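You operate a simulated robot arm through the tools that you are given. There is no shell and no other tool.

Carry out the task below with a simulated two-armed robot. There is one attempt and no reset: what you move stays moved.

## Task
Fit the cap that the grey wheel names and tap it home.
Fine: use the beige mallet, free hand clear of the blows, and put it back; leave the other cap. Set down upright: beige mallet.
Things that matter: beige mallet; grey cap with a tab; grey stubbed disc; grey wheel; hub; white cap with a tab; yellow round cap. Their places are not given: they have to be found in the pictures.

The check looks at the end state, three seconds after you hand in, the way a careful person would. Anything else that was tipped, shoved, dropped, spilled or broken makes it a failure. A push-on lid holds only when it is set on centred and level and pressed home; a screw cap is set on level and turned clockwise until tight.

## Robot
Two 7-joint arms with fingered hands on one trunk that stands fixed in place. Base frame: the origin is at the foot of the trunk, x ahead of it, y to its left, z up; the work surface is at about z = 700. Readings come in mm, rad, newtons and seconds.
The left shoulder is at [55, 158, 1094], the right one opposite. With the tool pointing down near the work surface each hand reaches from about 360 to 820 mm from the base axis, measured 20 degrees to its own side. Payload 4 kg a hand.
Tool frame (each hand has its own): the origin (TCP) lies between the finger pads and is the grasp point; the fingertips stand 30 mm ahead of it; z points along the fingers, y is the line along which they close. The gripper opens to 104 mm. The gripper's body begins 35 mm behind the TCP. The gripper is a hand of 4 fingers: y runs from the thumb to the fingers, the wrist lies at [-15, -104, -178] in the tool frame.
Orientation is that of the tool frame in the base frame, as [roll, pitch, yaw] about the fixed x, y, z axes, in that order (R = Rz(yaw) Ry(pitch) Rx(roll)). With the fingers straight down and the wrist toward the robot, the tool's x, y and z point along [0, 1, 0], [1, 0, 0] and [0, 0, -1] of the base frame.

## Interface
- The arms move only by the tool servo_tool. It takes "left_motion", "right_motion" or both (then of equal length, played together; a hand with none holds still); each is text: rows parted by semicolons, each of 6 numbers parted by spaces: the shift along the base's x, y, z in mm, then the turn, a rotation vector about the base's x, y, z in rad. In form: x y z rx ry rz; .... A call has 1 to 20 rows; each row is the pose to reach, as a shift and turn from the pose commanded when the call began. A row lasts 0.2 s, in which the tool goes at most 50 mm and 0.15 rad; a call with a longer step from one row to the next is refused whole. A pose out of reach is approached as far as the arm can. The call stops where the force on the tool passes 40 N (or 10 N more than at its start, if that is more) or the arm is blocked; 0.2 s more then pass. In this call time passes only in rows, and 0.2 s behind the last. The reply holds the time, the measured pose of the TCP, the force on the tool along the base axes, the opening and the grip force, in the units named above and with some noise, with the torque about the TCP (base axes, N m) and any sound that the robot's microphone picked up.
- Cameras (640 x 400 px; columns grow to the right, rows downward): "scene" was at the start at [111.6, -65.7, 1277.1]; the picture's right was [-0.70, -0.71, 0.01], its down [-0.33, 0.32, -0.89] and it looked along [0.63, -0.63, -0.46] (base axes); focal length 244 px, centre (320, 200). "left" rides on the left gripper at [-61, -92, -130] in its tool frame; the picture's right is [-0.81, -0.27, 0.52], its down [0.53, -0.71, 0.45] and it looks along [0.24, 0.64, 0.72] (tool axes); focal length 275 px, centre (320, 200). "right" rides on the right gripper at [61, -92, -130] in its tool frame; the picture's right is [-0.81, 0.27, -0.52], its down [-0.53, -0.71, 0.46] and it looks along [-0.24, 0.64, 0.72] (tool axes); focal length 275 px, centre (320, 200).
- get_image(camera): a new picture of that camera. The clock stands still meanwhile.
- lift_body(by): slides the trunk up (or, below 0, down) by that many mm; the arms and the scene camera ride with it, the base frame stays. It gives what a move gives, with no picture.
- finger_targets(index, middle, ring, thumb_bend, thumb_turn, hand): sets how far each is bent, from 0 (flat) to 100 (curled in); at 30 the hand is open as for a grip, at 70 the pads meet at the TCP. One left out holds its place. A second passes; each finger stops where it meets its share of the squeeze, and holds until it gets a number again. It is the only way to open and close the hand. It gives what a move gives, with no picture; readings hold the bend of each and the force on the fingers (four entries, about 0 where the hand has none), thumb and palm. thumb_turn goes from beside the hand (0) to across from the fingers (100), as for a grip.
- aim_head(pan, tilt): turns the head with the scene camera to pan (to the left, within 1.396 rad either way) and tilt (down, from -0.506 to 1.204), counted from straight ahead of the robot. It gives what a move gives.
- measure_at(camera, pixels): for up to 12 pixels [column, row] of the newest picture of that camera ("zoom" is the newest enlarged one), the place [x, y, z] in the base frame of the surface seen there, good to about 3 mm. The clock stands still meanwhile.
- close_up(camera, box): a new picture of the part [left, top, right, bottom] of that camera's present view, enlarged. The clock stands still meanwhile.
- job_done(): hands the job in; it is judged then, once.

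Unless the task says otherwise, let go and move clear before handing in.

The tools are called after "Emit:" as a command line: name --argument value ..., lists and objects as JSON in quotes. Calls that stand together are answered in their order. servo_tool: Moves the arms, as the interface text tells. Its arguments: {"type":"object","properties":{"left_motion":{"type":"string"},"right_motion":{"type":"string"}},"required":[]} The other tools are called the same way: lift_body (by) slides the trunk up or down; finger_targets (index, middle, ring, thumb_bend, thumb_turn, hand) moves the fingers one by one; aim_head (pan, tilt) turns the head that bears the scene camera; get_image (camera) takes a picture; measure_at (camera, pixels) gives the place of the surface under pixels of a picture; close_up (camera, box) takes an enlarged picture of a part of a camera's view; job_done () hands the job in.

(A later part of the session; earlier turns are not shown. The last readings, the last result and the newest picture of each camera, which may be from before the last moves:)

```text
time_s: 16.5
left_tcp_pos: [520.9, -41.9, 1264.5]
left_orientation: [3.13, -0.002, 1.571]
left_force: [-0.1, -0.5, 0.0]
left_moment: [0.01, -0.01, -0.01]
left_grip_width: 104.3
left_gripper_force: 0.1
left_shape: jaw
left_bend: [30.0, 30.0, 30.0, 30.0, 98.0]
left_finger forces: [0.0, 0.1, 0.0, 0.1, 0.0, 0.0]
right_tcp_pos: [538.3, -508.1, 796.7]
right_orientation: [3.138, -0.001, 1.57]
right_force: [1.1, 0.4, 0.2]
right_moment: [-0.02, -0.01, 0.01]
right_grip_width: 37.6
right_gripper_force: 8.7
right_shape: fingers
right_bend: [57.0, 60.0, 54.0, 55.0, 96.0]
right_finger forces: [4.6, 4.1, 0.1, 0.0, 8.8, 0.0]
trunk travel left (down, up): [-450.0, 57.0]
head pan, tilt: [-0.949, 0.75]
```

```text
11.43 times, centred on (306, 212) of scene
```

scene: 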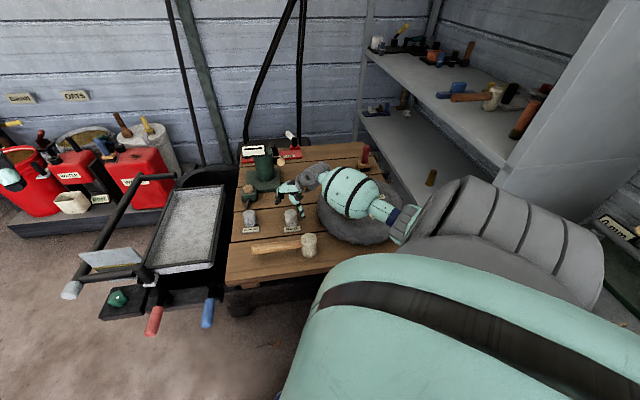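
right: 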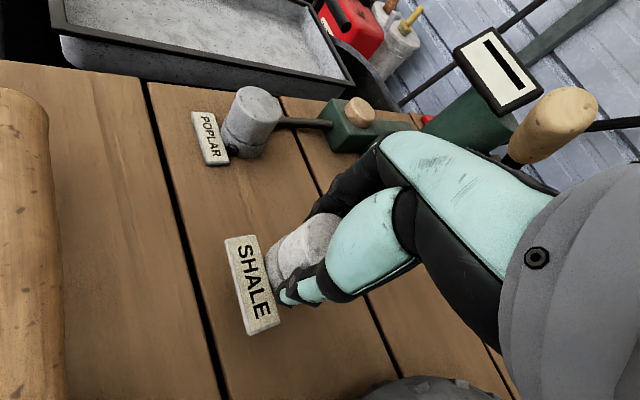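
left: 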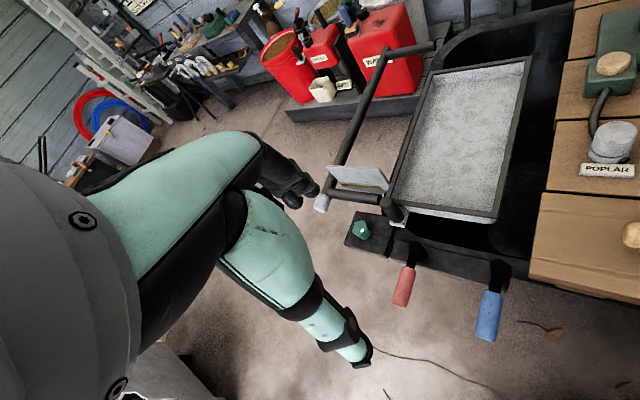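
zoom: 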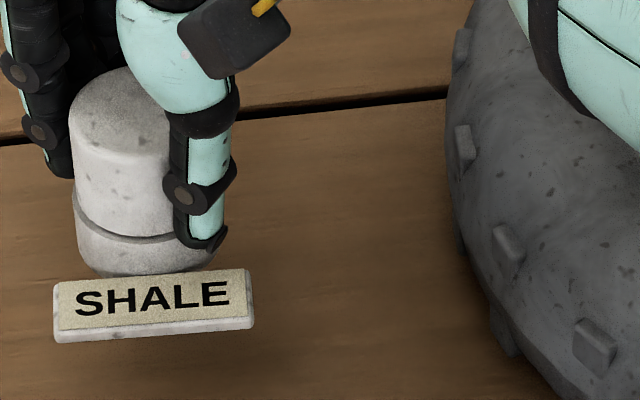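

Emit:
measure_at --camera "zoom" --pixels '[[76, 180], [85, 180], [100, 185], [120, 190], [140, 192], [160, 190], [80, 215], [95, 225], [115, 230], [140, 228], [110, 95], [140, 135]]'

Emit:
measure_at --camera "zoom" --pixels '[[80, 255], [100, 262], [130, 265], [160, 262], [200, 262], [215, 258], [90, 130], [120, 145], [150, 150], [80, 100], [120, 75], [70, 290]]'

```text
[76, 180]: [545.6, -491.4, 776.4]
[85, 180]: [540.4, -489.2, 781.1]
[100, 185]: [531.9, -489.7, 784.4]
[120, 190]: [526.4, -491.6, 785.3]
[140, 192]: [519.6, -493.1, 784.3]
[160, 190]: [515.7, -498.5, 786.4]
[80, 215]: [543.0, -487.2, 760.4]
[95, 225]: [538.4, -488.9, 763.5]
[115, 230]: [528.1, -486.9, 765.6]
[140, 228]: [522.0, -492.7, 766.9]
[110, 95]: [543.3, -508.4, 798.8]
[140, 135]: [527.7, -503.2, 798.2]
```

```text
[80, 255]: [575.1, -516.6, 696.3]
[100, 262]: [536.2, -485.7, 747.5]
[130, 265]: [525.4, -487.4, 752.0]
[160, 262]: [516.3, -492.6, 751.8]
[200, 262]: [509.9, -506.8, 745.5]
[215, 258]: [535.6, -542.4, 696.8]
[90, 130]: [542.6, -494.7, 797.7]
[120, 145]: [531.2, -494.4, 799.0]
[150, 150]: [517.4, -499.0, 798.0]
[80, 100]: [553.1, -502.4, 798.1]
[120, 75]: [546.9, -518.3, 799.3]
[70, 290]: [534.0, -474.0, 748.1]
```

The cap's axis lies about (−2.5, −1.5) mm from the TCP and its bottom about 52 mm below it. I'll lift the cap to about z 930 and see whether the hub becomes visible to the scene camera for a more exact centre.

Emit:
servo_tool --right_motion "0 0 45 0 0 0; 0 0 90 0 0 0; 0 10 135 0 0 0; 0 20 180 0 0 0"

Emit:
get_image --camera "scene"

```text
time_s: 17.5
left_tcp_pos: [520.5, -41.9, 1264.1]
left_orientation: [3.129, 0.0, 1.57]
left_force: [-0.2, -0.2, 0.2]
left_moment: [-0.01, -0.01, 0.0]
left_grip_width: 104.0
left_gripper_force: 0.0
left_shape: jaw
left_bend: [30.0, 30.0, 30.0, 30.0, 98.0]
left_finger forces: [0.0, 0.0, 0.0, 0.1, 0.0, 0.0]
right_tcp_pos: [538.2, -486.4, 978.3]
right_orientation: [3.139, -0.001, 1.571]
right_force: [0.1, -0.3, -0.4]
right_moment: [-0.02, -0.03, 0.0]
right_grip_width: 37.8
right_gripper_force: 8.9
right_shape: fingers
right_bend: [57.0, 60.0, 54.0, 56.0, 96.0]
right_finger forces: [4.5, 4.0, 0.0, 0.0, 8.8, 0.1]
trunk travel left (down, up): [-450.0, 57.0]
head pan, tilt: [-0.949, 0.75]
```

```text
taken
```

scene: 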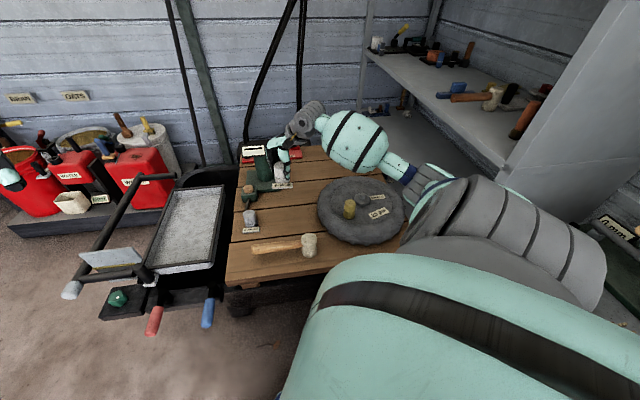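

Emit:
close_up --camera "scene" --box '[335, 180, 391, 215]'

```text
11.43 times, centred on (363, 198) of scene
```

zoom: 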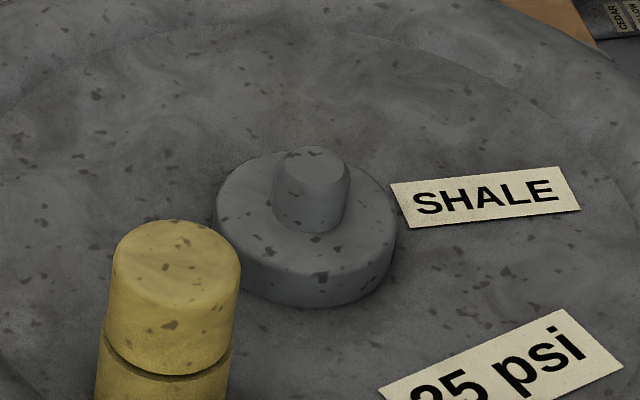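

Emit:
measure_at --camera "zoom" --pixels '[[316, 167], [306, 167], [326, 167], [316, 160], [316, 174], [310, 171], [322, 163], [286, 168], [345, 170], [316, 151], [316, 184], [330, 175]]'

Emit:
measure_at --camera "zoom" --pixels '[[222, 205], [390, 210], [260, 165], [365, 175], [245, 250], [300, 262], [350, 258], [380, 240], [316, 215], [277, 210], [345, 205], [310, 228]]'

```text
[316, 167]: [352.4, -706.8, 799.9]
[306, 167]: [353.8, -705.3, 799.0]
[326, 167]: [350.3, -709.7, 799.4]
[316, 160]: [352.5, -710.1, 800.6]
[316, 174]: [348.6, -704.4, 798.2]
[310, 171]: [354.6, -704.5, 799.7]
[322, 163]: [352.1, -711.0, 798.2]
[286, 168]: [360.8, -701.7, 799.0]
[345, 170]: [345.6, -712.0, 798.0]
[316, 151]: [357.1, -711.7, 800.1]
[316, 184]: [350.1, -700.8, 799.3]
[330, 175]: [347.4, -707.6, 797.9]
```

```text
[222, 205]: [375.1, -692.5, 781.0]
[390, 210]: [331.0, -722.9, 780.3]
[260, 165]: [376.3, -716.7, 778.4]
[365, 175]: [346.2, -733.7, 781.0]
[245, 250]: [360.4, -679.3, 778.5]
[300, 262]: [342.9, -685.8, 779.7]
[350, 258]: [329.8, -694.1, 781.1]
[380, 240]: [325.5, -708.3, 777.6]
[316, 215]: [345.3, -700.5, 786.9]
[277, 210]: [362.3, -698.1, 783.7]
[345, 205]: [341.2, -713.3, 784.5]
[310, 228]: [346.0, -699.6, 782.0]
```

From the scene camera the stub and the disc share a centre at about (353,-706.5). I'll carry the cap there at a safe height (bottom about 870, yellow cap top is 830).

Emit:
servo_tool --right_motion "-26 -31 0 0 0 0; -52 -62 0 0 0 0; -78 -93 0 0 0 0; -104 -124 -10 0 0 0; -130 -155 -20 0 0 0; -156 -186 -35 0 0 0; -182 -217 -55 0 0 0"

Emit:
get_image --camera "scene"

Emit:
get_image --camera "right"

```text
time_s: 19.1
left_tcp_pos: [520.8, -44.4, 1264.1]
left_orientation: [3.129, -0.001, 1.57]
left_force: [-0.3, 0.7, -0.4]
left_moment: [0.04, -0.03, 0.02]
left_grip_width: 104.0
left_gripper_force: 0.0
left_shape: jaw
left_bend: [30.0, 30.0, 30.0, 30.0, 98.0]
left_finger forces: [0.1, 0.0, 0.0, 0.1, 0.1, 0.0]
right_tcp_pos: [353.6, -707.9, 919.8]
right_orientation: [3.138, -0.002, 1.57]
right_force: [0.2, 1.2, 0.0]
right_moment: [0.01, -0.01, -0.01]
right_grip_width: 37.3
right_gripper_force: 8.4
right_shape: fingers
right_bend: [57.0, 60.0, 54.0, 56.0, 96.0]
right_finger forces: [4.5, 3.9, 0.0, 0.1, 8.7, 0.0]
trunk travel left (down, up): [-450.0, 57.0]
head pan, tilt: [-0.949, 0.75]
```

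```text
taken
```

scene: 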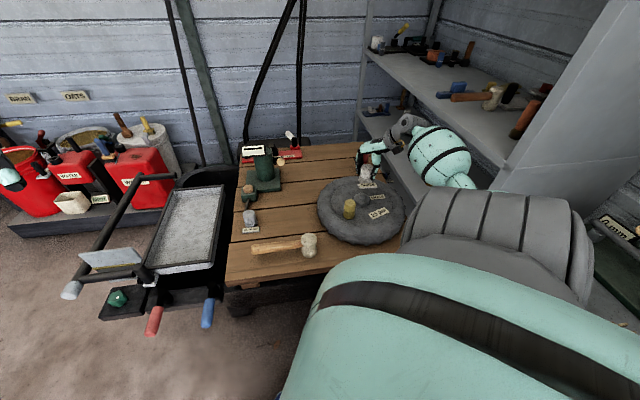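

```text
taken
```

right: 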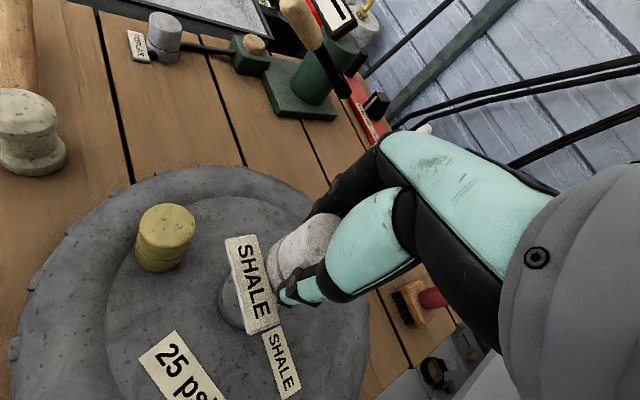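

The cap hangs above the hub; the reading (353.6,-707.9) needs a shift of about (+2,+4). I'll shift and lower to a bottom height of about 823, then check alignment.

Emit:
servo_tool --right_motion "1 2 -15 0 0.003 0; 2 4 -30 0 0.003 0; 2 4 -45 0 0.003 0"

Emit:
close_up --camera "scene" --box '[335, 165, 391, 200]'

Emit:
close_up --camera "right" --box '[160, 170, 360, 350]'

```text
time_s: 19.9
left_tcp_pos: [521.0, -42.6, 1264.6]
left_orientation: [3.129, -0.002, 1.571]
left_force: [-0.3, -1.1, -0.3]
left_moment: [0.01, -0.01, -0.01]
left_grip_width: 103.7
left_gripper_force: 0.0
left_shape: jaw
left_bend: [30.0, 30.0, 30.0, 30.0, 98.0]
left_finger forces: [0.0, 0.0, 0.0, 0.0, 0.0, 0.1]
right_tcp_pos: [357.2, -702.7, 876.2]
right_orientation: [3.141, 0.001, 1.571]
right_force: [-0.2, 0.0, -1.3]
right_moment: [-0.02, 0.03, 0.03]
right_grip_width: 37.1
right_gripper_force: 8.3
right_shape: fingers
right_bend: [57.0, 60.0, 54.0, 56.0, 96.0]
right_finger forces: [4.4, 4.1, 0.0, 0.0, 8.7, 0.1]
trunk travel left (down, up): [-450.0, 57.0]
head pan, tilt: [-0.949, 0.75]
```

```text
11.43 times, centred on (363, 182) of scene
```

zoom: 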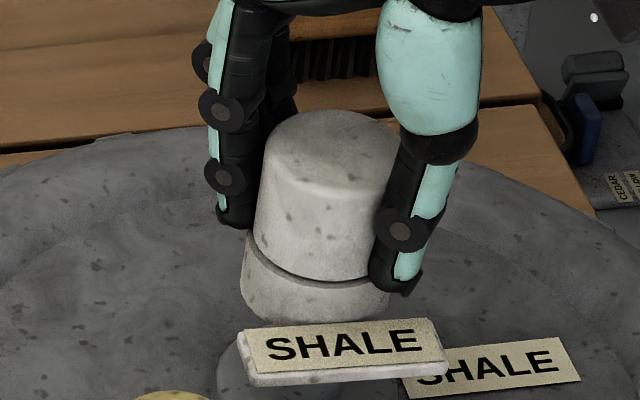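

```text
2.22 times, centred on (260, 260) of right
```

zoom: 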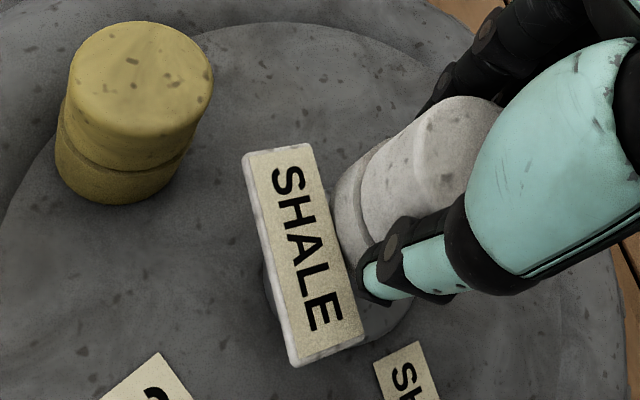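

The cap looks upright (its edges lean just as perspective predicts). I'll measure its side and top to refine its centre over the hub.

Emit:
measure_at --camera "zoom" --pixels '[[260, 220], [270, 230], [285, 238], [305, 243], [325, 245], [345, 243], [362, 238], [250, 280], [275, 295], [305, 302], [335, 303], [365, 298]]'

Emit:
measure_at --camera "zoom" --pixels '[[265, 200], [280, 210], [300, 215], [320, 218], [340, 216], [360, 210], [290, 130], [330, 120], [330, 150], [360, 150], [300, 165], [340, 175]]'

```text
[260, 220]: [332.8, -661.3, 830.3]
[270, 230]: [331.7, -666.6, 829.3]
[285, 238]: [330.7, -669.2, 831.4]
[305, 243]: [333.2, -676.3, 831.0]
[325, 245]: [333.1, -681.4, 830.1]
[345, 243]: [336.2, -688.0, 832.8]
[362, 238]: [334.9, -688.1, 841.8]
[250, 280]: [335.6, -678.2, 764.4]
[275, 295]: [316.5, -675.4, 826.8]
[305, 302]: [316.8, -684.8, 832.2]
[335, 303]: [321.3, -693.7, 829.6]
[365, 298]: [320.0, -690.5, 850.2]
```

```text
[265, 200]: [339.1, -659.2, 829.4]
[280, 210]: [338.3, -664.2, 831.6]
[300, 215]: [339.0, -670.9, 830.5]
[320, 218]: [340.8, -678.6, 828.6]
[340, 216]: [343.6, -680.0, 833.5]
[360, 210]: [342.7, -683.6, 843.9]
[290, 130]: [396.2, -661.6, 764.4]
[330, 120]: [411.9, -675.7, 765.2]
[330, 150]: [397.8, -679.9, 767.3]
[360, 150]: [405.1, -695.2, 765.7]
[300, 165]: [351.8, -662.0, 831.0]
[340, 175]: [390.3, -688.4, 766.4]
```

Those were taken in the newest zoom, which was the right camera's; I'll retake the scene zoom and measure that.

Emit:
close_up --camera "scene" --box '[335, 165, 391, 200]'

Emit:
measure_at --camera "zoom" --pixels '[[260, 220], [270, 230], [285, 238], [305, 243], [325, 245], [345, 243], [362, 238], [250, 280], [275, 295], [305, 302], [335, 303], [365, 298]]'

Emit:
measure_at --camera "zoom" --pixels '[[265, 200], [280, 210], [300, 215], [320, 218], [340, 216], [360, 210], [290, 130], [330, 120], [330, 150], [360, 150], [300, 165], [340, 175]]'

```text
11.43 times, centred on (363, 182) of scene
```

zoom: 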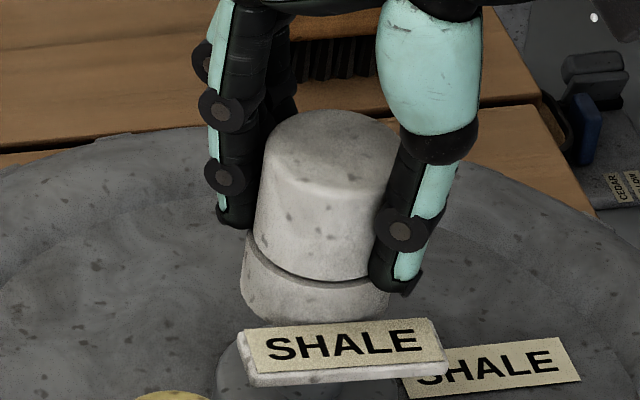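

```text
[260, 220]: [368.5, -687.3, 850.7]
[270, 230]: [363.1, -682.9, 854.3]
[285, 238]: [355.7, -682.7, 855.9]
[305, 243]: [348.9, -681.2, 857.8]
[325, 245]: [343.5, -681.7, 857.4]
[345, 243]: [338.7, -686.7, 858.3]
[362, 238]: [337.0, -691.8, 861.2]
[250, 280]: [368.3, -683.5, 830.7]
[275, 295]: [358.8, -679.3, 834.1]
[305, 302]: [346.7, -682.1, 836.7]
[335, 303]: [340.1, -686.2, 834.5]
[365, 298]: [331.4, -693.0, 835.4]
```

```text
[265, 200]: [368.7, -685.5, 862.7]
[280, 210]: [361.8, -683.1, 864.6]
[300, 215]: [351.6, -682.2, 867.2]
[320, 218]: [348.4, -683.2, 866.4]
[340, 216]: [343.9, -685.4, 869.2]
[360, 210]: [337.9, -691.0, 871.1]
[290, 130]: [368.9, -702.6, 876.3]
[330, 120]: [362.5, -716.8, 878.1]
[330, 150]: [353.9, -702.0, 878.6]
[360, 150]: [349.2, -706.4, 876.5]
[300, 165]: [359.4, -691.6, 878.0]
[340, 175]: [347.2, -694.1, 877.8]
```

The fit puts the cap's axis at about (354.5,-703) against the hub's (353,-706.5); the silhouettes agree on the direction. I'll shift about (−1.7,−2.5) and lower to just above the stub.

Emit:
servo_tool --right_motion "-1.7 -2.5 -5 0 0 0; -1.7 -2.5 -16 0 0 0"

Emit:
close_up --camera "right" --box '[200, 200, 330, 360]'

Emit:
close_up --camera "scene" --box '[335, 170, 391, 205]'

Emit:
measure_at --camera "zoom" --pixels '[[260, 220], [270, 230], [285, 238], [305, 243], [325, 245], [345, 243], [265, 190], [280, 205], [300, 213], [320, 215], [340, 213], [355, 208]]'

```text
time_s: 20.5
left_tcp_pos: [520.7, -43.1, 1263.8]
left_orientation: [3.129, -0.002, 1.572]
left_force: [-0.3, 0.3, 0.6]
left_moment: [-0.03, 0.05, 0.03]
left_grip_width: 103.8
left_gripper_force: 0.0
left_shape: jaw
left_bend: [30.0, 30.0, 30.0, 30.0, 98.0]
left_finger forces: [0.0, 0.0, 0.0, 0.0, 0.0, 0.0]
right_tcp_pos: [356.0, -705.2, 860.3]
right_orientation: [-3.141, -0.002, 1.572]
right_force: [-0.7, 0.0, -0.7]
right_moment: [-0.03, -0.03, -0.01]
right_grip_width: 37.6
right_gripper_force: 8.5
right_shape: fingers
right_bend: [57.0, 60.0, 54.0, 56.0, 96.0]
right_finger forces: [4.5, 4.0, 0.0, 0.0, 8.7, 0.0]
trunk travel left (down, up): [-450.0, 57.0]
head pan, tilt: [-0.949, 0.75]
```

```text
2.50 times, centred on (265, 280) of right
```

zoom: 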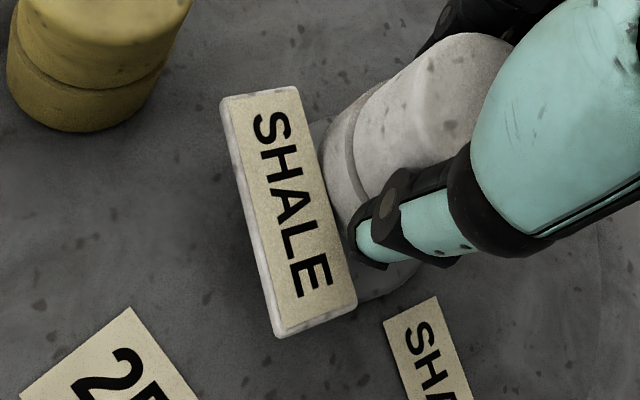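

```text
11.43 times, centred on (363, 188) of scene
```

zoom: 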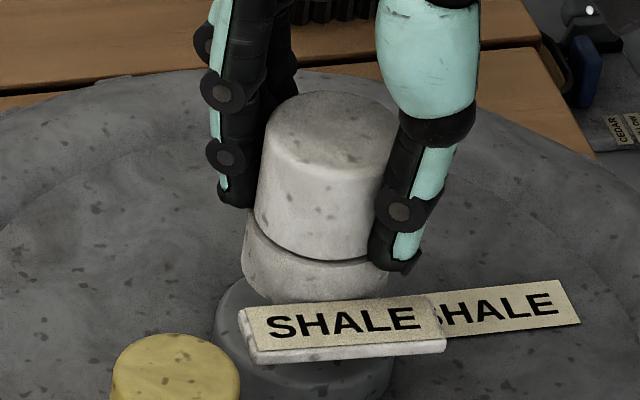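

```text
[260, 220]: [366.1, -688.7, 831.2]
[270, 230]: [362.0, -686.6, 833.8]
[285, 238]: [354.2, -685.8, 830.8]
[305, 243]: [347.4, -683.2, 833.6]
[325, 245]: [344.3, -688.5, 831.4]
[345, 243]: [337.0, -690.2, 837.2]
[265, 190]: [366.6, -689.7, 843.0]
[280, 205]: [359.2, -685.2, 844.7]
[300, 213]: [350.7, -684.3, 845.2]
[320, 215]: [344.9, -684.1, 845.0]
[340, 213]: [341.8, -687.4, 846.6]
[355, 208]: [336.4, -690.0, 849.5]
```

The refit gives the cap axis at about (352.7,-705.8), within a millimetre of the hub, and silhouettes agree. I'll lower slowly by 10 mm and read the force.

Emit:
servo_tool --right_motion "0 0 -3 0 0 0; 0 0 -6 0 0 0; 0 0 -8 0 0 0; 0 0 -10 0 0 0"

Emit:
close_up --camera "scene" --box '[335, 170, 391, 205]'

```text
time_s: 21.5
left_tcp_pos: [520.8, -43.9, 1263.5]
left_orientation: [3.13, -0.001, 1.571]
left_force: [-0.6, -0.6, 0.0]
left_moment: [-0.01, 0.04, 0.01]
left_grip_width: 103.7
left_gripper_force: 0.0
left_shape: jaw
left_bend: [30.0, 30.0, 30.0, 30.0, 98.0]
left_finger forces: [0.0, 0.0, 0.0, 0.0, 0.0, 0.1]
right_tcp_pos: [355.2, -705.0, 850.2]
right_orientation: [3.141, 0.0, 1.569]
right_force: [0.5, 0.5, -0.2]
right_moment: [-0.01, -0.01, -0.01]
right_grip_width: 37.0
right_gripper_force: 8.6
right_shape: fingers
right_bend: [57.0, 60.0, 54.0, 56.0, 96.0]
right_finger forces: [4.5, 4.1, 0.0, 0.1, 8.6, 0.0]
trunk travel left (down, up): [-450.0, 57.0]
head pan, tilt: [-0.949, 0.75]
```

```text
11.43 times, centred on (363, 188) of scene
```

zoom: 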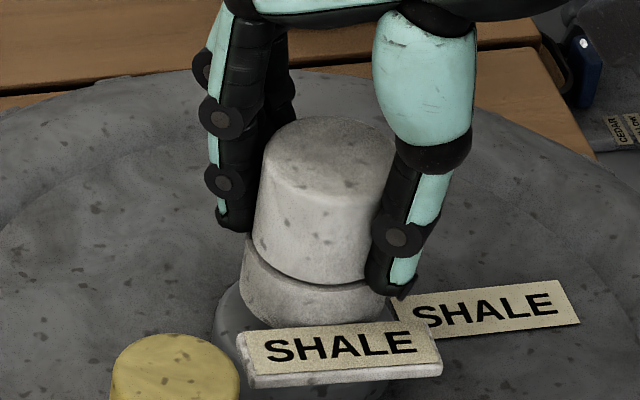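

No force yet with the bottom at about 796, so the stub seems to enter the socket. I'll continue down in small steps.

Emit:
servo_tool --right_motion "0 0 -2 0 0 0; 0 0 -4 0 0 0; 0 0 -6 0 0 0"

```text
time_s: 22.3
left_tcp_pos: [521.3, -43.6, 1264.5]
left_orientation: [3.128, -0.001, 1.571]
left_force: [0.0, -0.4, -0.9]
left_moment: [-0.02, -0.02, 0.01]
left_grip_width: 103.9
left_gripper_force: 0.0
left_shape: jaw
left_bend: [30.0, 30.0, 30.0, 30.0, 98.0]
left_finger forces: [0.1, 0.1, 0.0, 0.0, 0.0, 0.0]
right_tcp_pos: [355.7, -704.1, 844.6]
right_orientation: [3.141, -0.001, 1.568]
right_force: [0.2, 0.1, -1.1]
right_moment: [0.01, 0.0, -0.01]
right_grip_width: 37.3
right_gripper_force: 8.2
right_shape: fingers
right_bend: [57.0, 60.0, 54.0, 56.0, 96.0]
right_finger forces: [4.5, 4.0, 0.1, 0.0, 8.6, 0.0]
trunk travel left (down, up): [-450.0, 57.0]
head pan, tilt: [-0.949, 0.75]
```

The hand is at z 844.6 with no resistance, so the cap's bottom is about 791. I'll go on lowering.

Emit:
servo_tool --right_motion "0 0 -2 0 0 0; 0 0 -4 0 0 0; 0 0 -6 0 0 0"

Emit:
close_up --camera "scene" --box '[335, 170, 391, 205]'

```text
time_s: 23.1
left_tcp_pos: [520.3, -43.1, 1263.0]
left_orientation: [3.13, -0.001, 1.571]
left_force: [0.7, 0.4, -0.6]
left_moment: [0.03, -0.01, -0.01]
left_grip_width: 103.8
left_gripper_force: 0.1
left_shape: jaw
left_bend: [30.0, 30.0, 30.0, 30.0, 98.0]
left_finger forces: [0.0, 0.0, 0.0, 0.0, 0.0, 0.1]
right_tcp_pos: [355.8, -704.4, 838.5]
right_orientation: [3.141, 0.0, 1.572]
right_force: [0.9, -1.3, -1.6]
right_moment: [0.0, -0.01, -0.01]
right_grip_width: 37.2
right_gripper_force: 8.8
right_shape: fingers
right_bend: [57.0, 60.0, 54.0, 56.0, 96.0]
right_finger forces: [4.5, 4.0, 0.1, 0.1, 8.7, 0.1]
trunk travel left (down, up): [-450.0, 57.0]
head pan, tilt: [-0.949, 0.75]
```

```text
11.43 times, centred on (363, 188) of scene
```

zoom: 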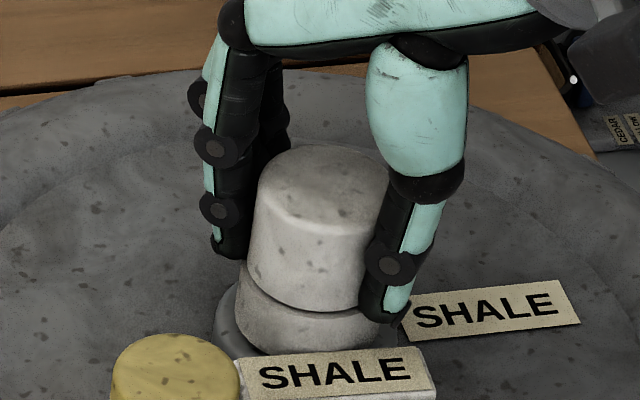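

Still no resistance; the bottom is about 785. I'll lower the last few millimetres in 1–2 mm steps.

Emit:
servo_tool --right_motion "0 0 -1 0 0 0; 0 0 -2 0 0 0; 0 0 -3 0 0 0; 0 0 -4 0 0 0"

Emit:
close_up --camera "scene" --box '[335, 170, 391, 205]'

```text
time_s: 24.1
left_tcp_pos: [520.7, -43.2, 1263.1]
left_orientation: [3.129, -0.002, 1.571]
left_force: [0.2, -0.1, -0.1]
left_moment: [0.04, 0.01, -0.01]
left_grip_width: 104.0
left_gripper_force: 0.0
left_shape: jaw
left_bend: [30.0, 30.0, 30.0, 30.0, 98.0]
left_finger forces: [0.1, 0.0, 0.1, 0.0, 0.0, 0.0]
right_tcp_pos: [354.8, -704.9, 833.7]
right_orientation: [3.141, 0.0, 1.572]
right_force: [0.8, 0.0, -0.9]
right_moment: [-0.04, 0.0, 0.04]
right_grip_width: 37.5
right_gripper_force: 9.2
right_shape: fingers
right_bend: [57.0, 60.0, 54.0, 56.0, 96.0]
right_finger forces: [4.5, 4.1, 0.0, 0.1, 8.7, 0.1]
trunk travel left (down, up): [-450.0, 57.0]
head pan, tilt: [-0.949, 0.75]
```

```text
11.43 times, centred on (363, 188) of scene
```

zoom: 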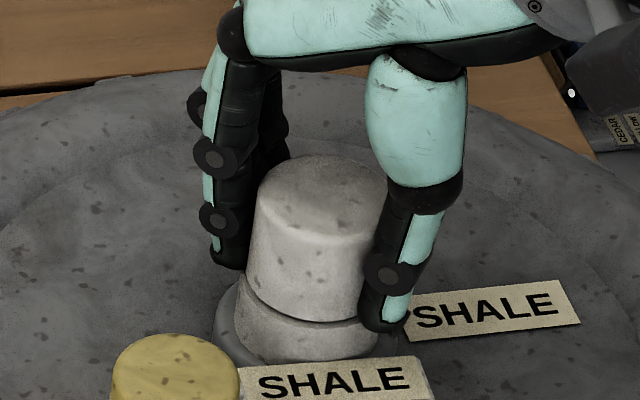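

Force still near zero at z 833.7. I'll measure the cap's top height to see whether it's still coming down with the hand.

Emit:
measure_at --camera "zoom" --pixels '[[300, 180], [320, 170], [330, 190], [350, 200], [310, 200], [340, 175], [280, 195], [330, 380], [280, 385], [390, 378], [360, 185], [300, 205]]'

```text
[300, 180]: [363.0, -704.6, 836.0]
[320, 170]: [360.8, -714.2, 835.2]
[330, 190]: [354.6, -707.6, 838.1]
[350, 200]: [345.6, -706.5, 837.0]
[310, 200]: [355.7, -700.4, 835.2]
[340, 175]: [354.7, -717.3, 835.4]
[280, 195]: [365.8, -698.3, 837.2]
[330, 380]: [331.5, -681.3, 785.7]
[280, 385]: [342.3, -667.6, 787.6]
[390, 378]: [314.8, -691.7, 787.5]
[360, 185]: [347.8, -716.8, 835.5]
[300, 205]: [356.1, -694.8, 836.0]
```

The cap top is at about 836, so its bottom is about at the disc (≈781). I'll lower in 1 mm steps to feel contact.

Emit:
servo_tool --right_motion "0 0 -1 0 0 0; 0 0 -2 0 0 0"

```text
time_s: 24.7
left_tcp_pos: [520.6, -41.5, 1265.2]
left_orientation: [3.13, -0.001, 1.571]
left_force: [0.1, 0.6, 1.0]
left_moment: [-0.01, 0.02, 0.03]
left_grip_width: 104.0
left_gripper_force: 0.1
left_shape: jaw
left_bend: [30.0, 30.0, 30.0, 30.0, 98.0]
left_finger forces: [0.0, 0.0, 0.0, 0.0, 0.0, 0.0]
right_tcp_pos: [355.9, -703.9, 833.3]
right_orientation: [3.139, -0.001, 1.57]
right_force: [-0.2, 1.4, 3.6]
right_moment: [0.0, -0.01, -0.01]
right_grip_width: 37.4
right_gripper_force: 9.2
right_shape: fingers
right_bend: [57.0, 60.0, 54.0, 56.0, 96.0]
right_finger forces: [4.6, 4.3, 0.0, 0.1, 9.8, 0.0]
trunk travel left (down, up): [-450.0, 57.0]
head pan, tilt: [-0.949, 0.75]
```

There is contact now (3.6 N upward), so the cap rests on the hub. I'll open the hand gently.

Emit:
finger_targets --hand "right" --index 52 --middle 52 --ring 50 --thumb_bend 52

Emit:
finger_targets --hand "right" --index 38 --middle 38 --ring 38 --thumb_bend 38

Emit:
close_up --camera "scene" --box '[335, 170, 391, 205]'

```text
time_s: 25.7
left_tcp_pos: [520.5, -43.1, 1264.4]
left_orientation: [3.128, 0.0, 1.57]
left_force: [0.4, -0.5, 0.7]
left_moment: [0.0, 0.0, -0.03]
left_grip_width: 103.9
left_gripper_force: 0.0
left_shape: jaw
left_bend: [30.0, 30.0, 30.0, 30.0, 98.0]
left_finger forces: [0.0, 0.1, 0.0, 0.1, 0.0, 0.1]
right_tcp_pos: [355.6, -705.0, 833.0]
right_orientation: [-3.139, 0.0, 1.571]
right_force: [0.6, 0.6, 2.1]
right_moment: [0.0, 0.02, 0.0]
right_grip_width: 46.1
right_gripper_force: 1.2
right_shape: fingers
right_bend: [52.0, 52.0, 50.0, 53.0, 97.0]
right_finger forces: [0.0, 0.0, 0.0, 0.1, 1.7, 0.0]
trunk travel left (down, up): [-450.0, 57.0]
head pan, tilt: [-0.949, 0.75]
```

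```text
time_s: 26.7
left_tcp_pos: [520.7, -42.9, 1263.7]
left_orientation: [3.129, 0.0, 1.57]
left_force: [0.2, -0.4, -1.0]
left_moment: [-0.01, -0.05, 0.02]
left_grip_width: 104.0
left_gripper_force: 0.1
left_shape: jaw
left_bend: [30.0, 30.0, 30.0, 30.0, 98.0]
left_finger forces: [0.1, 0.1, 0.0, 0.0, 0.0, 0.0]
right_tcp_pos: [355.6, -706.4, 833.4]
right_orientation: [-3.141, 0.001, 1.57]
right_force: [-0.5, 0.2, -0.4]
right_moment: [-0.03, -0.06, -0.02]
right_grip_width: 82.4
right_gripper_force: 0.0
right_shape: fingers
right_bend: [38.0, 38.0, 38.0, 38.0, 97.0]
right_finger forces: [0.0, 0.0, 0.1, 0.1, 0.0, 0.1]
trunk travel left (down, up): [-450.0, 57.0]
head pan, tilt: [-0.949, 0.75]
```

```text
11.43 times, centred on (363, 188) of scene
```

zoom: 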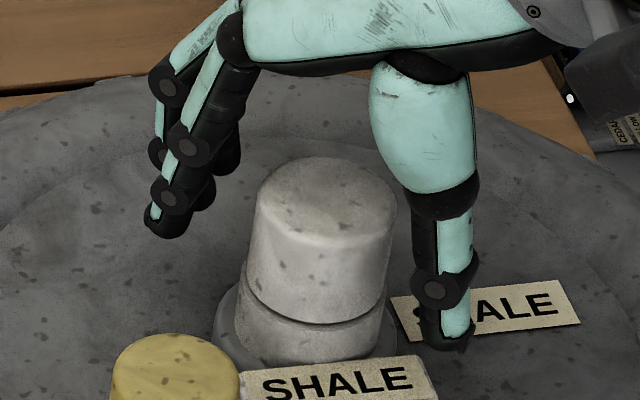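

The cap stands on the hub and the hand is free of it. I'll raise the hand straight up and clear.

Emit:
servo_tool --right_motion "0 0 20 0 0 0; 0 0 50 0 0 0; 0 0 90 0 0 0; 0 0 130 0 0 0; 15 30 150 0 0 0; 40 60 160 0 0 0; 70 95 160 0 0 0; 100 130 160 0 0 0"

Emit:
get_image --camera "scene"

Emit:
close_up --camera "scene" --box '[335, 170, 399, 210]'

Emit:
get_image --camera "right"

```text
time_s: 28.5
left_tcp_pos: [521.7, -42.5, 1263.8]
left_orientation: [3.131, 0.001, 1.57]
left_force: [1.6, 1.1, -0.4]
left_moment: [-0.03, 0.04, 0.01]
left_grip_width: 104.1
left_gripper_force: 0.2
left_shape: jaw
left_bend: [30.0, 30.0, 30.0, 30.0, 98.0]
left_finger forces: [0.0, 0.0, 0.1, 0.1, 0.0, 0.1]
right_tcp_pos: [457.6, -573.4, 991.9]
right_orientation: [-3.141, 0.0, 1.569]
right_force: [-0.7, -0.2, 0.2]
right_moment: [-0.01, 0.03, -0.01]
right_grip_width: 82.8
right_gripper_force: 0.1
right_shape: fingers
right_bend: [38.0, 38.0, 38.0, 38.0, 97.0]
right_finger forces: [0.0, 0.1, 0.1, 0.0, 0.0, 0.0]
trunk travel left (down, up): [-450.0, 57.0]
head pan, tilt: [-0.949, 0.75]
```

```text
taken
```

scene: 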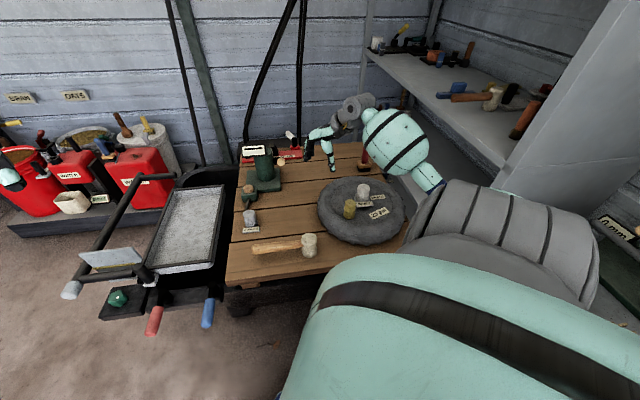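

```text
10.00 times, centred on (367, 190) of scene
```

zoom: 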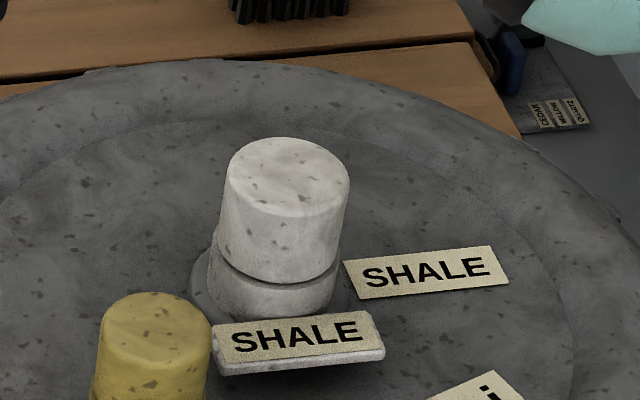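

```text
taken
```

right: 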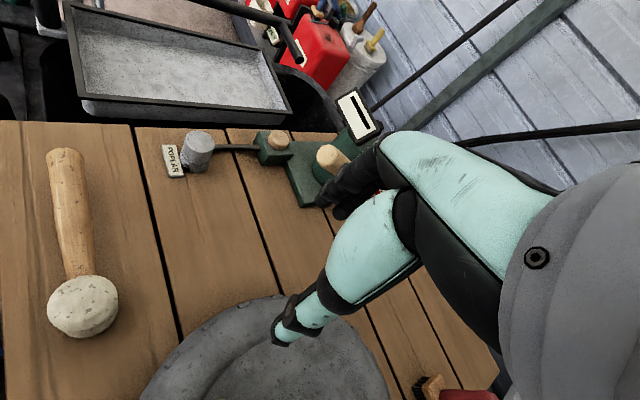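

The cap stands on the hub with its tab toward the yellow cap's side but clear of it. I'll measure cap level, tab clearance, and the mallet's pose.

Emit:
measure_at --camera "zoom" --pixels '[[285, 145], [235, 170], [340, 180], [290, 210], [285, 178], [220, 340], [375, 345], [300, 335], [217, 330], [200, 330], [155, 315], [205, 360]]'

Emit:
close_up --camera "scene" --box '[245, 215, 333, 270]'

```text
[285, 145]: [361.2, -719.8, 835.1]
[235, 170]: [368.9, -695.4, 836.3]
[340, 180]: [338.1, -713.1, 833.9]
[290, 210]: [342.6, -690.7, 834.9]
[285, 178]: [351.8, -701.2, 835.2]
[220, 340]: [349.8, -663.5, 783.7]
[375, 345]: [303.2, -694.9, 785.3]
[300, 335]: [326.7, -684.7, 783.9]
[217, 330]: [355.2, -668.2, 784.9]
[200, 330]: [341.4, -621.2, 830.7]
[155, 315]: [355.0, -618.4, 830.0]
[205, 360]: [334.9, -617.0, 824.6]
```

```text
7.27 times, centred on (289, 242) of scene
```

zoom: 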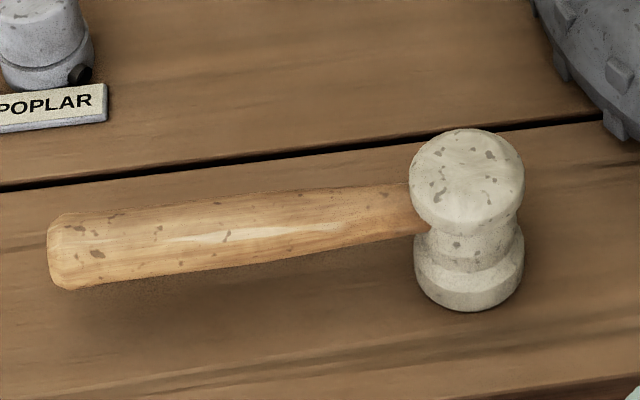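

The cap is level (top 834–836 all round) and centred at about (353,-704.7). Now I'll measure the mallet's head and handle.

Emit:
measure_at --camera "zoom" --pixels '[[467, 175], [416, 170], [519, 170], [467, 134], [467, 215], [440, 150], [495, 150], [440, 200], [495, 200], [468, 290], [420, 280], [518, 280]]'

Emit:
measure_at --camera "zoom" --pixels '[[400, 195], [350, 200], [300, 210], [250, 220], [200, 225], [150, 232], [100, 235], [70, 240], [60, 220], [75, 280], [200, 262], [300, 240]]'

```text
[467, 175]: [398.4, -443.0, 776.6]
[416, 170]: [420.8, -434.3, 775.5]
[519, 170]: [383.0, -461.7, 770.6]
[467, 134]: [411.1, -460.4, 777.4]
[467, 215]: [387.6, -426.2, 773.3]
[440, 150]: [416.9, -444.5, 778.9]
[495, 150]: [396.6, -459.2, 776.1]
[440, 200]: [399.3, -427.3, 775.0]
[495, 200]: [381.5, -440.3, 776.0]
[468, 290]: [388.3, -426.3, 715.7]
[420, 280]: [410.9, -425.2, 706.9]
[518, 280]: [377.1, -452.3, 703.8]
```

```text
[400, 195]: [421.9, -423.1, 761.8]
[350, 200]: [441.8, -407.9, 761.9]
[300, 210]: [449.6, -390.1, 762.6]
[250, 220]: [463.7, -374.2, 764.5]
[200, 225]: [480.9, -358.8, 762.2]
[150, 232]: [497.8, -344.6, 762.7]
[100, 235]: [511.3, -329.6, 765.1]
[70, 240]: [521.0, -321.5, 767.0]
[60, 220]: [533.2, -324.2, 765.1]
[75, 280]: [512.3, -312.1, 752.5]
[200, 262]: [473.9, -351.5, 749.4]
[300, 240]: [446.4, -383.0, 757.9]
```

The mallet's head stands at about (399.5,-443.5), top 777, and its handle runs at 45° toward +x+y, its axis around z 748. I'll bring the right hand above the handle with the fingers across it (yaw ≈ 0.785).

Emit:
servo_tool --right_motion "0 32 -10 0 0 -0.131; 0 64 -30 0 0 -0.262; 0 96 -50 0 0 -0.393; 0 128 -70 0 0 -0.524; 0 160 -90 0 0 -0.655; 1.5 190 -110 0 0 -0.785"

Emit:
get_image --camera "right"

Emit:
get_image --camera "scene"

```text
time_s: 29.9
left_tcp_pos: [520.7, -43.0, 1263.9]
left_orientation: [3.129, 0.0, 1.572]
left_force: [1.3, -0.6, 0.5]
left_moment: [0.02, 0.0, 0.01]
left_grip_width: 103.9
left_gripper_force: 0.0
left_shape: jaw
left_bend: [30.0, 30.0, 30.0, 30.0, 98.0]
left_finger forces: [0.0, 0.0, 0.0, 0.0, 0.0, 0.0]
right_tcp_pos: [456.5, -382.5, 883.4]
right_orientation: [3.141, -0.001, 0.784]
right_force: [-0.2, -0.1, -0.5]
right_moment: [0.01, -0.02, -0.02]
right_grip_width: 82.7
right_gripper_force: 0.1
right_shape: fingers
right_bend: [38.0, 38.0, 38.0, 38.0, 97.0]
right_finger forces: [0.0, 0.0, 0.1, 0.1, 0.0, 0.0]
trunk travel left (down, up): [-450.0, 57.0]
head pan, tilt: [-0.949, 0.75]
```

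```text
taken
```

right: 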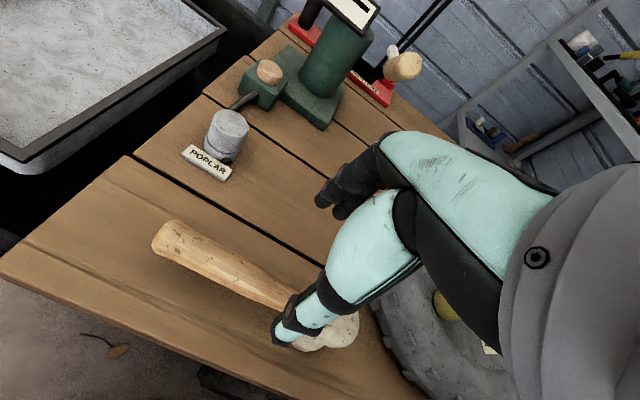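

```text
taken
```

scene: 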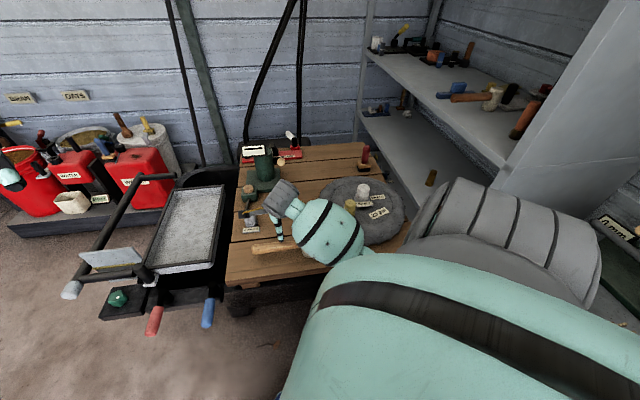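

From above, the handle runs from (165,238) to (290,295). I'll measure across it to fix its axis and height.

Emit:
measure_at --camera "right" --pixels '[[225, 252], [222, 258], [219, 264], [216, 270], [213, 276], [265, 272], [262, 279], [259, 286], [256, 293], [185, 232], [180, 243], [174, 254]]'

Emit:
close_up --camera "right" --box '[140, 200, 380, 370]'

```text
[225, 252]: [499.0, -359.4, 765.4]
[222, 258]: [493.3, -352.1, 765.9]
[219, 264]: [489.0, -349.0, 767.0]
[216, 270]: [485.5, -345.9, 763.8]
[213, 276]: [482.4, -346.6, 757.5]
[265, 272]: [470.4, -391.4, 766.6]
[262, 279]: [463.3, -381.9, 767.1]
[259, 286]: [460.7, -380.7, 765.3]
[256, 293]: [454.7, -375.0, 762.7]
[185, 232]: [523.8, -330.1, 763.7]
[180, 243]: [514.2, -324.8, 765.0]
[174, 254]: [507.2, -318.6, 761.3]
```

```text
2.35 times, centred on (260, 285) of right
```

zoom: 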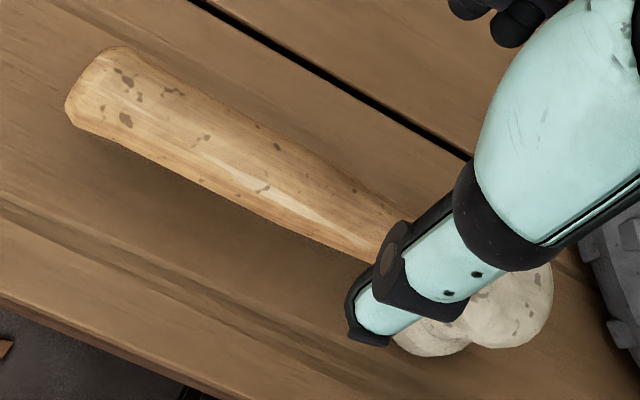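

The handle's top is at z≈767, with its axis about 1 mm off my line and near z 753. I'll lower the hand around it.

Emit:
servo_tool --right_motion "3.5 -1.5 -40 0 0 0; 3.5 -1.5 -80 0 0 0; 3.5 -1.5 -110 0 0 0; 3.5 -1.5 -131 0 0 0"

Emit:
close_up --camera "scene" --box '[245, 205, 341, 265]'

Emit:
get_image --camera "right"

```text
time_s: 30.9
left_tcp_pos: [520.0, -43.2, 1263.5]
left_orientation: [3.129, -0.001, 1.57]
left_force: [0.4, -0.2, -0.3]
left_moment: [0.01, 0.0, -0.03]
left_grip_width: 103.9
left_gripper_force: 0.0
left_shape: jaw
left_bend: [30.0, 30.0, 30.0, 30.0, 98.0]
left_finger forces: [0.0, 0.0, 0.0, 0.1, 0.1, 0.0]
right_tcp_pos: [460.9, -385.0, 749.9]
right_orientation: [3.141, 0.001, 0.787]
right_force: [-0.1, 0.3, 0.2]
right_moment: [0.0, -0.02, 0.03]
right_grip_width: 82.9
right_gripper_force: 0.0
right_shape: fingers
right_bend: [38.0, 38.0, 38.0, 38.0, 97.0]
right_finger forces: [0.0, 0.0, 0.1, 0.0, 0.1, 0.1]
trunk travel left (down, up): [-450.0, 57.0]
head pan, tilt: [-0.949, 0.75]
```

```text
6.67 times, centred on (293, 235) of scene
```

zoom: 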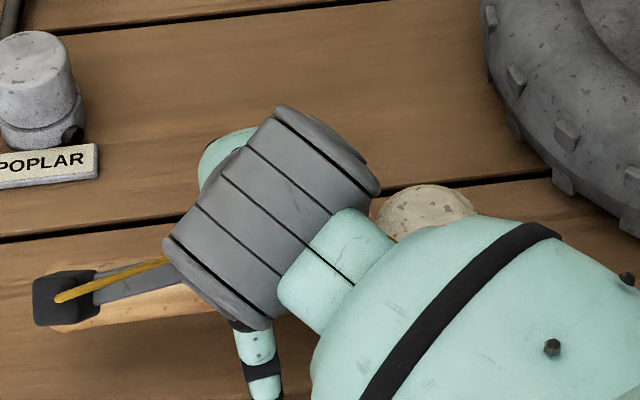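

```text
taken
```

right: 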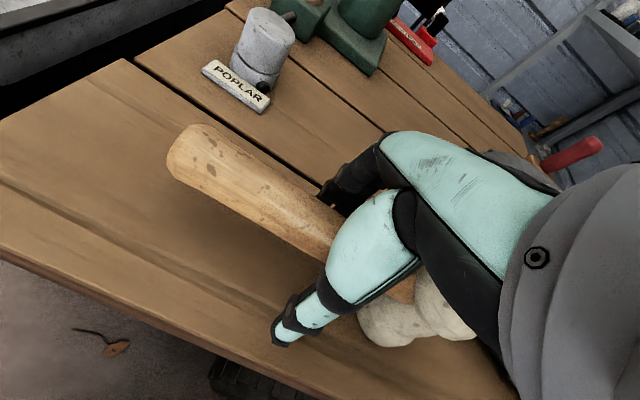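

The handle lies between thumb and fingers. I'll close the hand in two stages.

Emit:
finger_targets --hand "right" --index 55 --middle 55 --ring 55 --thumb_bend 55

Emit:
finger_targets --hand "right" --index 62 --middle 62 --ring 62 --thumb_bend 62

Emit:
get_image --camera "right"

```text
time_s: 31.9
left_tcp_pos: [521.0, -43.0, 1264.1]
left_orientation: [3.129, 0.0, 1.571]
left_force: [-0.2, -0.1, 0.1]
left_moment: [-0.02, -0.04, 0.03]
left_grip_width: 104.1
left_gripper_force: 0.0
left_shape: jaw
left_bend: [30.0, 30.0, 30.0, 30.0, 98.0]
left_finger forces: [0.0, 0.1, 0.0, 0.0, 0.0, 0.1]
right_tcp_pos: [461.4, -385.6, 750.0]
right_orientation: [-3.141, -0.001, 0.786]
right_force: [0.0, -1.4, -0.2]
right_moment: [0.02, 0.02, 0.01]
right_grip_width: 39.6
right_gripper_force: 0.1
right_shape: fingers
right_bend: [55.0, 55.0, 55.0, 55.0, 97.0]
right_finger forces: [0.1, 0.0, 0.0, 0.0, 0.1, 0.1]
trunk travel left (down, up): [-450.0, 57.0]
head pan, tilt: [-0.949, 0.75]
```

```text
time_s: 32.9
left_tcp_pos: [520.4, -43.5, 1263.6]
left_orientation: [3.129, -0.001, 1.572]
left_force: [0.2, 0.2, -0.3]
left_moment: [-0.01, 0.01, -0.02]
left_grip_width: 103.8
left_gripper_force: 0.1
left_shape: jaw
left_bend: [30.0, 30.0, 30.0, 30.0, 98.0]
left_finger forces: [0.1, 0.0, 0.0, 0.0, 0.1, 0.0]
right_tcp_pos: [459.3, -386.0, 751.1]
right_orientation: [-3.141, 0.0, 0.786]
right_force: [0.5, -0.7, 0.1]
right_moment: [0.0, -0.04, -0.03]
right_grip_width: 21.9
right_gripper_force: 0.6
right_shape: fingers
right_bend: [62.0, 62.0, 62.0, 62.0, 97.0]
right_finger forces: [0.2, 0.0, 0.0, 0.0, 0.0, 0.0]
trunk travel left (down, up): [-450.0, 57.0]
head pan, tilt: [-0.949, 0.75]
```

```text
taken
```

right: 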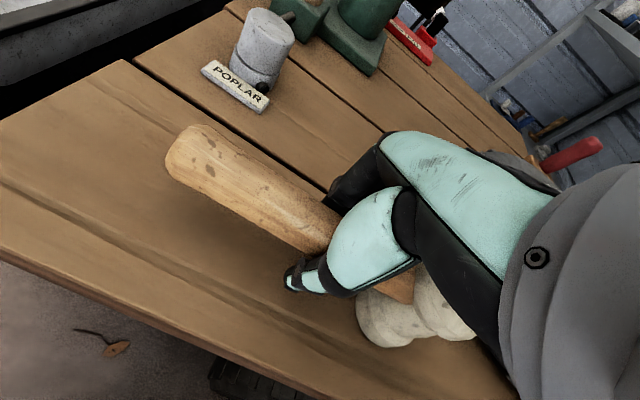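

Contact is just starting at an opening of 22 mm. I'll squeeze further.

Emit:
finger_targets --hand "right" --index 68 --middle 68 --ring 68 --thumb_bend 67

Emit:
get_image --camera "right"

```text
time_s: 33.9
left_tcp_pos: [520.3, -43.2, 1264.1]
left_orientation: [3.13, -0.002, 1.57]
left_force: [0.3, 0.9, 0.0]
left_moment: [-0.03, -0.01, 0.03]
left_grip_width: 104.2
left_gripper_force: 0.1
left_shape: jaw
left_bend: [30.0, 30.0, 30.0, 30.0, 98.0]
left_finger forces: [0.0, 0.1, 0.1, 0.1, 0.0, 0.0]
right_tcp_pos: [459.2, -386.1, 750.9]
right_orientation: [-3.14, 0.0, 0.785]
right_force: [0.1, 0.4, -0.4]
right_moment: [-0.01, 0.02, -0.04]
right_grip_width: 13.9
right_gripper_force: 2.8
right_shape: fingers
right_bend: [65.0, 68.0, 68.0, 65.0, 97.0]
right_finger forces: [3.0, 0.1, 0.1, 0.0, 2.9, 0.0]
trunk travel left (down, up): [-450.0, 57.0]
head pan, tilt: [-0.949, 0.75]
```

```text
taken
```

right: 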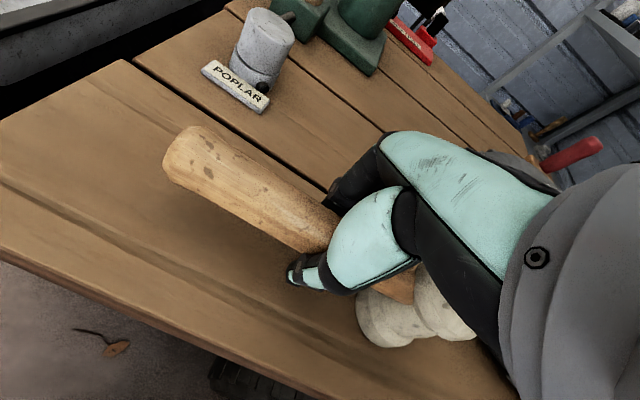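

Index and thumb hold (3 N) while middle and ring are not yet touching the tapering handle. I'll bend those further and squeeze more.

Emit:
finger_targets --hand "right" --index 72 --middle 76 --ring 78 --thumb_bend 72

Emit:
get_image --camera "right"

```text
time_s: 34.9
left_tcp_pos: [520.3, -43.6, 1263.6]
left_orientation: [3.131, -0.002, 1.571]
left_force: [-0.2, 0.7, -0.3]
left_moment: [0.0, 0.01, -0.03]
left_grip_width: 104.1
left_gripper_force: 0.1
left_shape: jaw
left_bend: [30.0, 30.0, 30.0, 30.0, 98.0]
left_finger forces: [0.1, 0.0, 0.0, 0.0, 0.0, 0.1]
right_tcp_pos: [461.2, -385.4, 750.8]
right_orientation: [3.141, 0.001, 0.787]
right_force: [-1.7, 0.8, -2.5]
right_moment: [0.09, -0.14, 0.01]
right_grip_width: 0.0
right_gripper_force: 5.2
right_shape: fingers
right_bend: [72.0, 76.0, 77.0, 71.0, 97.0]
right_finger forces: [2.0, 0.1, 4.6, 0.1, 3.6, 0.1]
trunk travel left (down, up): [-450.0, 57.0]
head pan, tilt: [-0.949, 0.75]
```

```text
taken
```

right: 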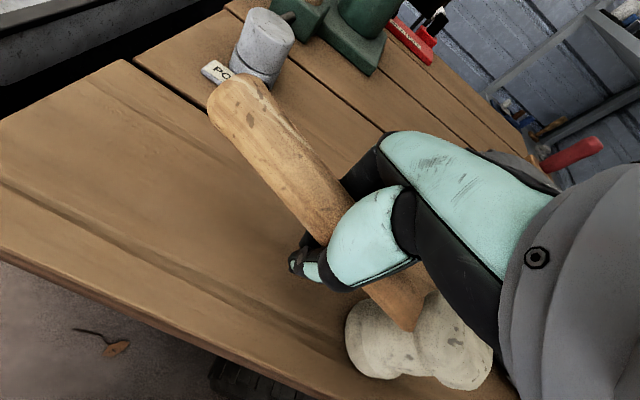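

The handle has shifted: its end is now at (240,95) and the grip width reads 0, so it may be squeezing out above the fingers. I'll stop and look carefully.

Emit:
close_up --camera "scene" --box '[235, 195, 347, 265]'

Emit:
measure_at --camera "right" --pixels '[[240, 100], [255, 130], [280, 165], [305, 205], [320, 225], [375, 345], [370, 320], [455, 340], [440, 310], [400, 295], [470, 370], [350, 360]]'

```text
5.71 times, centred on (291, 230) of scene
```

zoom: 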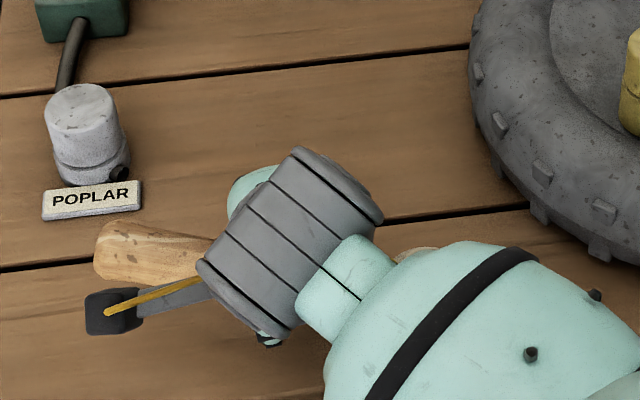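

```text
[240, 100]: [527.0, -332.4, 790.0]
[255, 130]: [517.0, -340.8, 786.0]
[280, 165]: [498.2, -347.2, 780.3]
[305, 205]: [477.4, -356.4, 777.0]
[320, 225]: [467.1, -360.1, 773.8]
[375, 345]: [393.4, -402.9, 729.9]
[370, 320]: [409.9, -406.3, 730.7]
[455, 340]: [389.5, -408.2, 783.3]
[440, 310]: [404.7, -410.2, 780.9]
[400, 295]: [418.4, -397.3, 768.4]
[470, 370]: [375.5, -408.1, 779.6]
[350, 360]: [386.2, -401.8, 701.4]
```

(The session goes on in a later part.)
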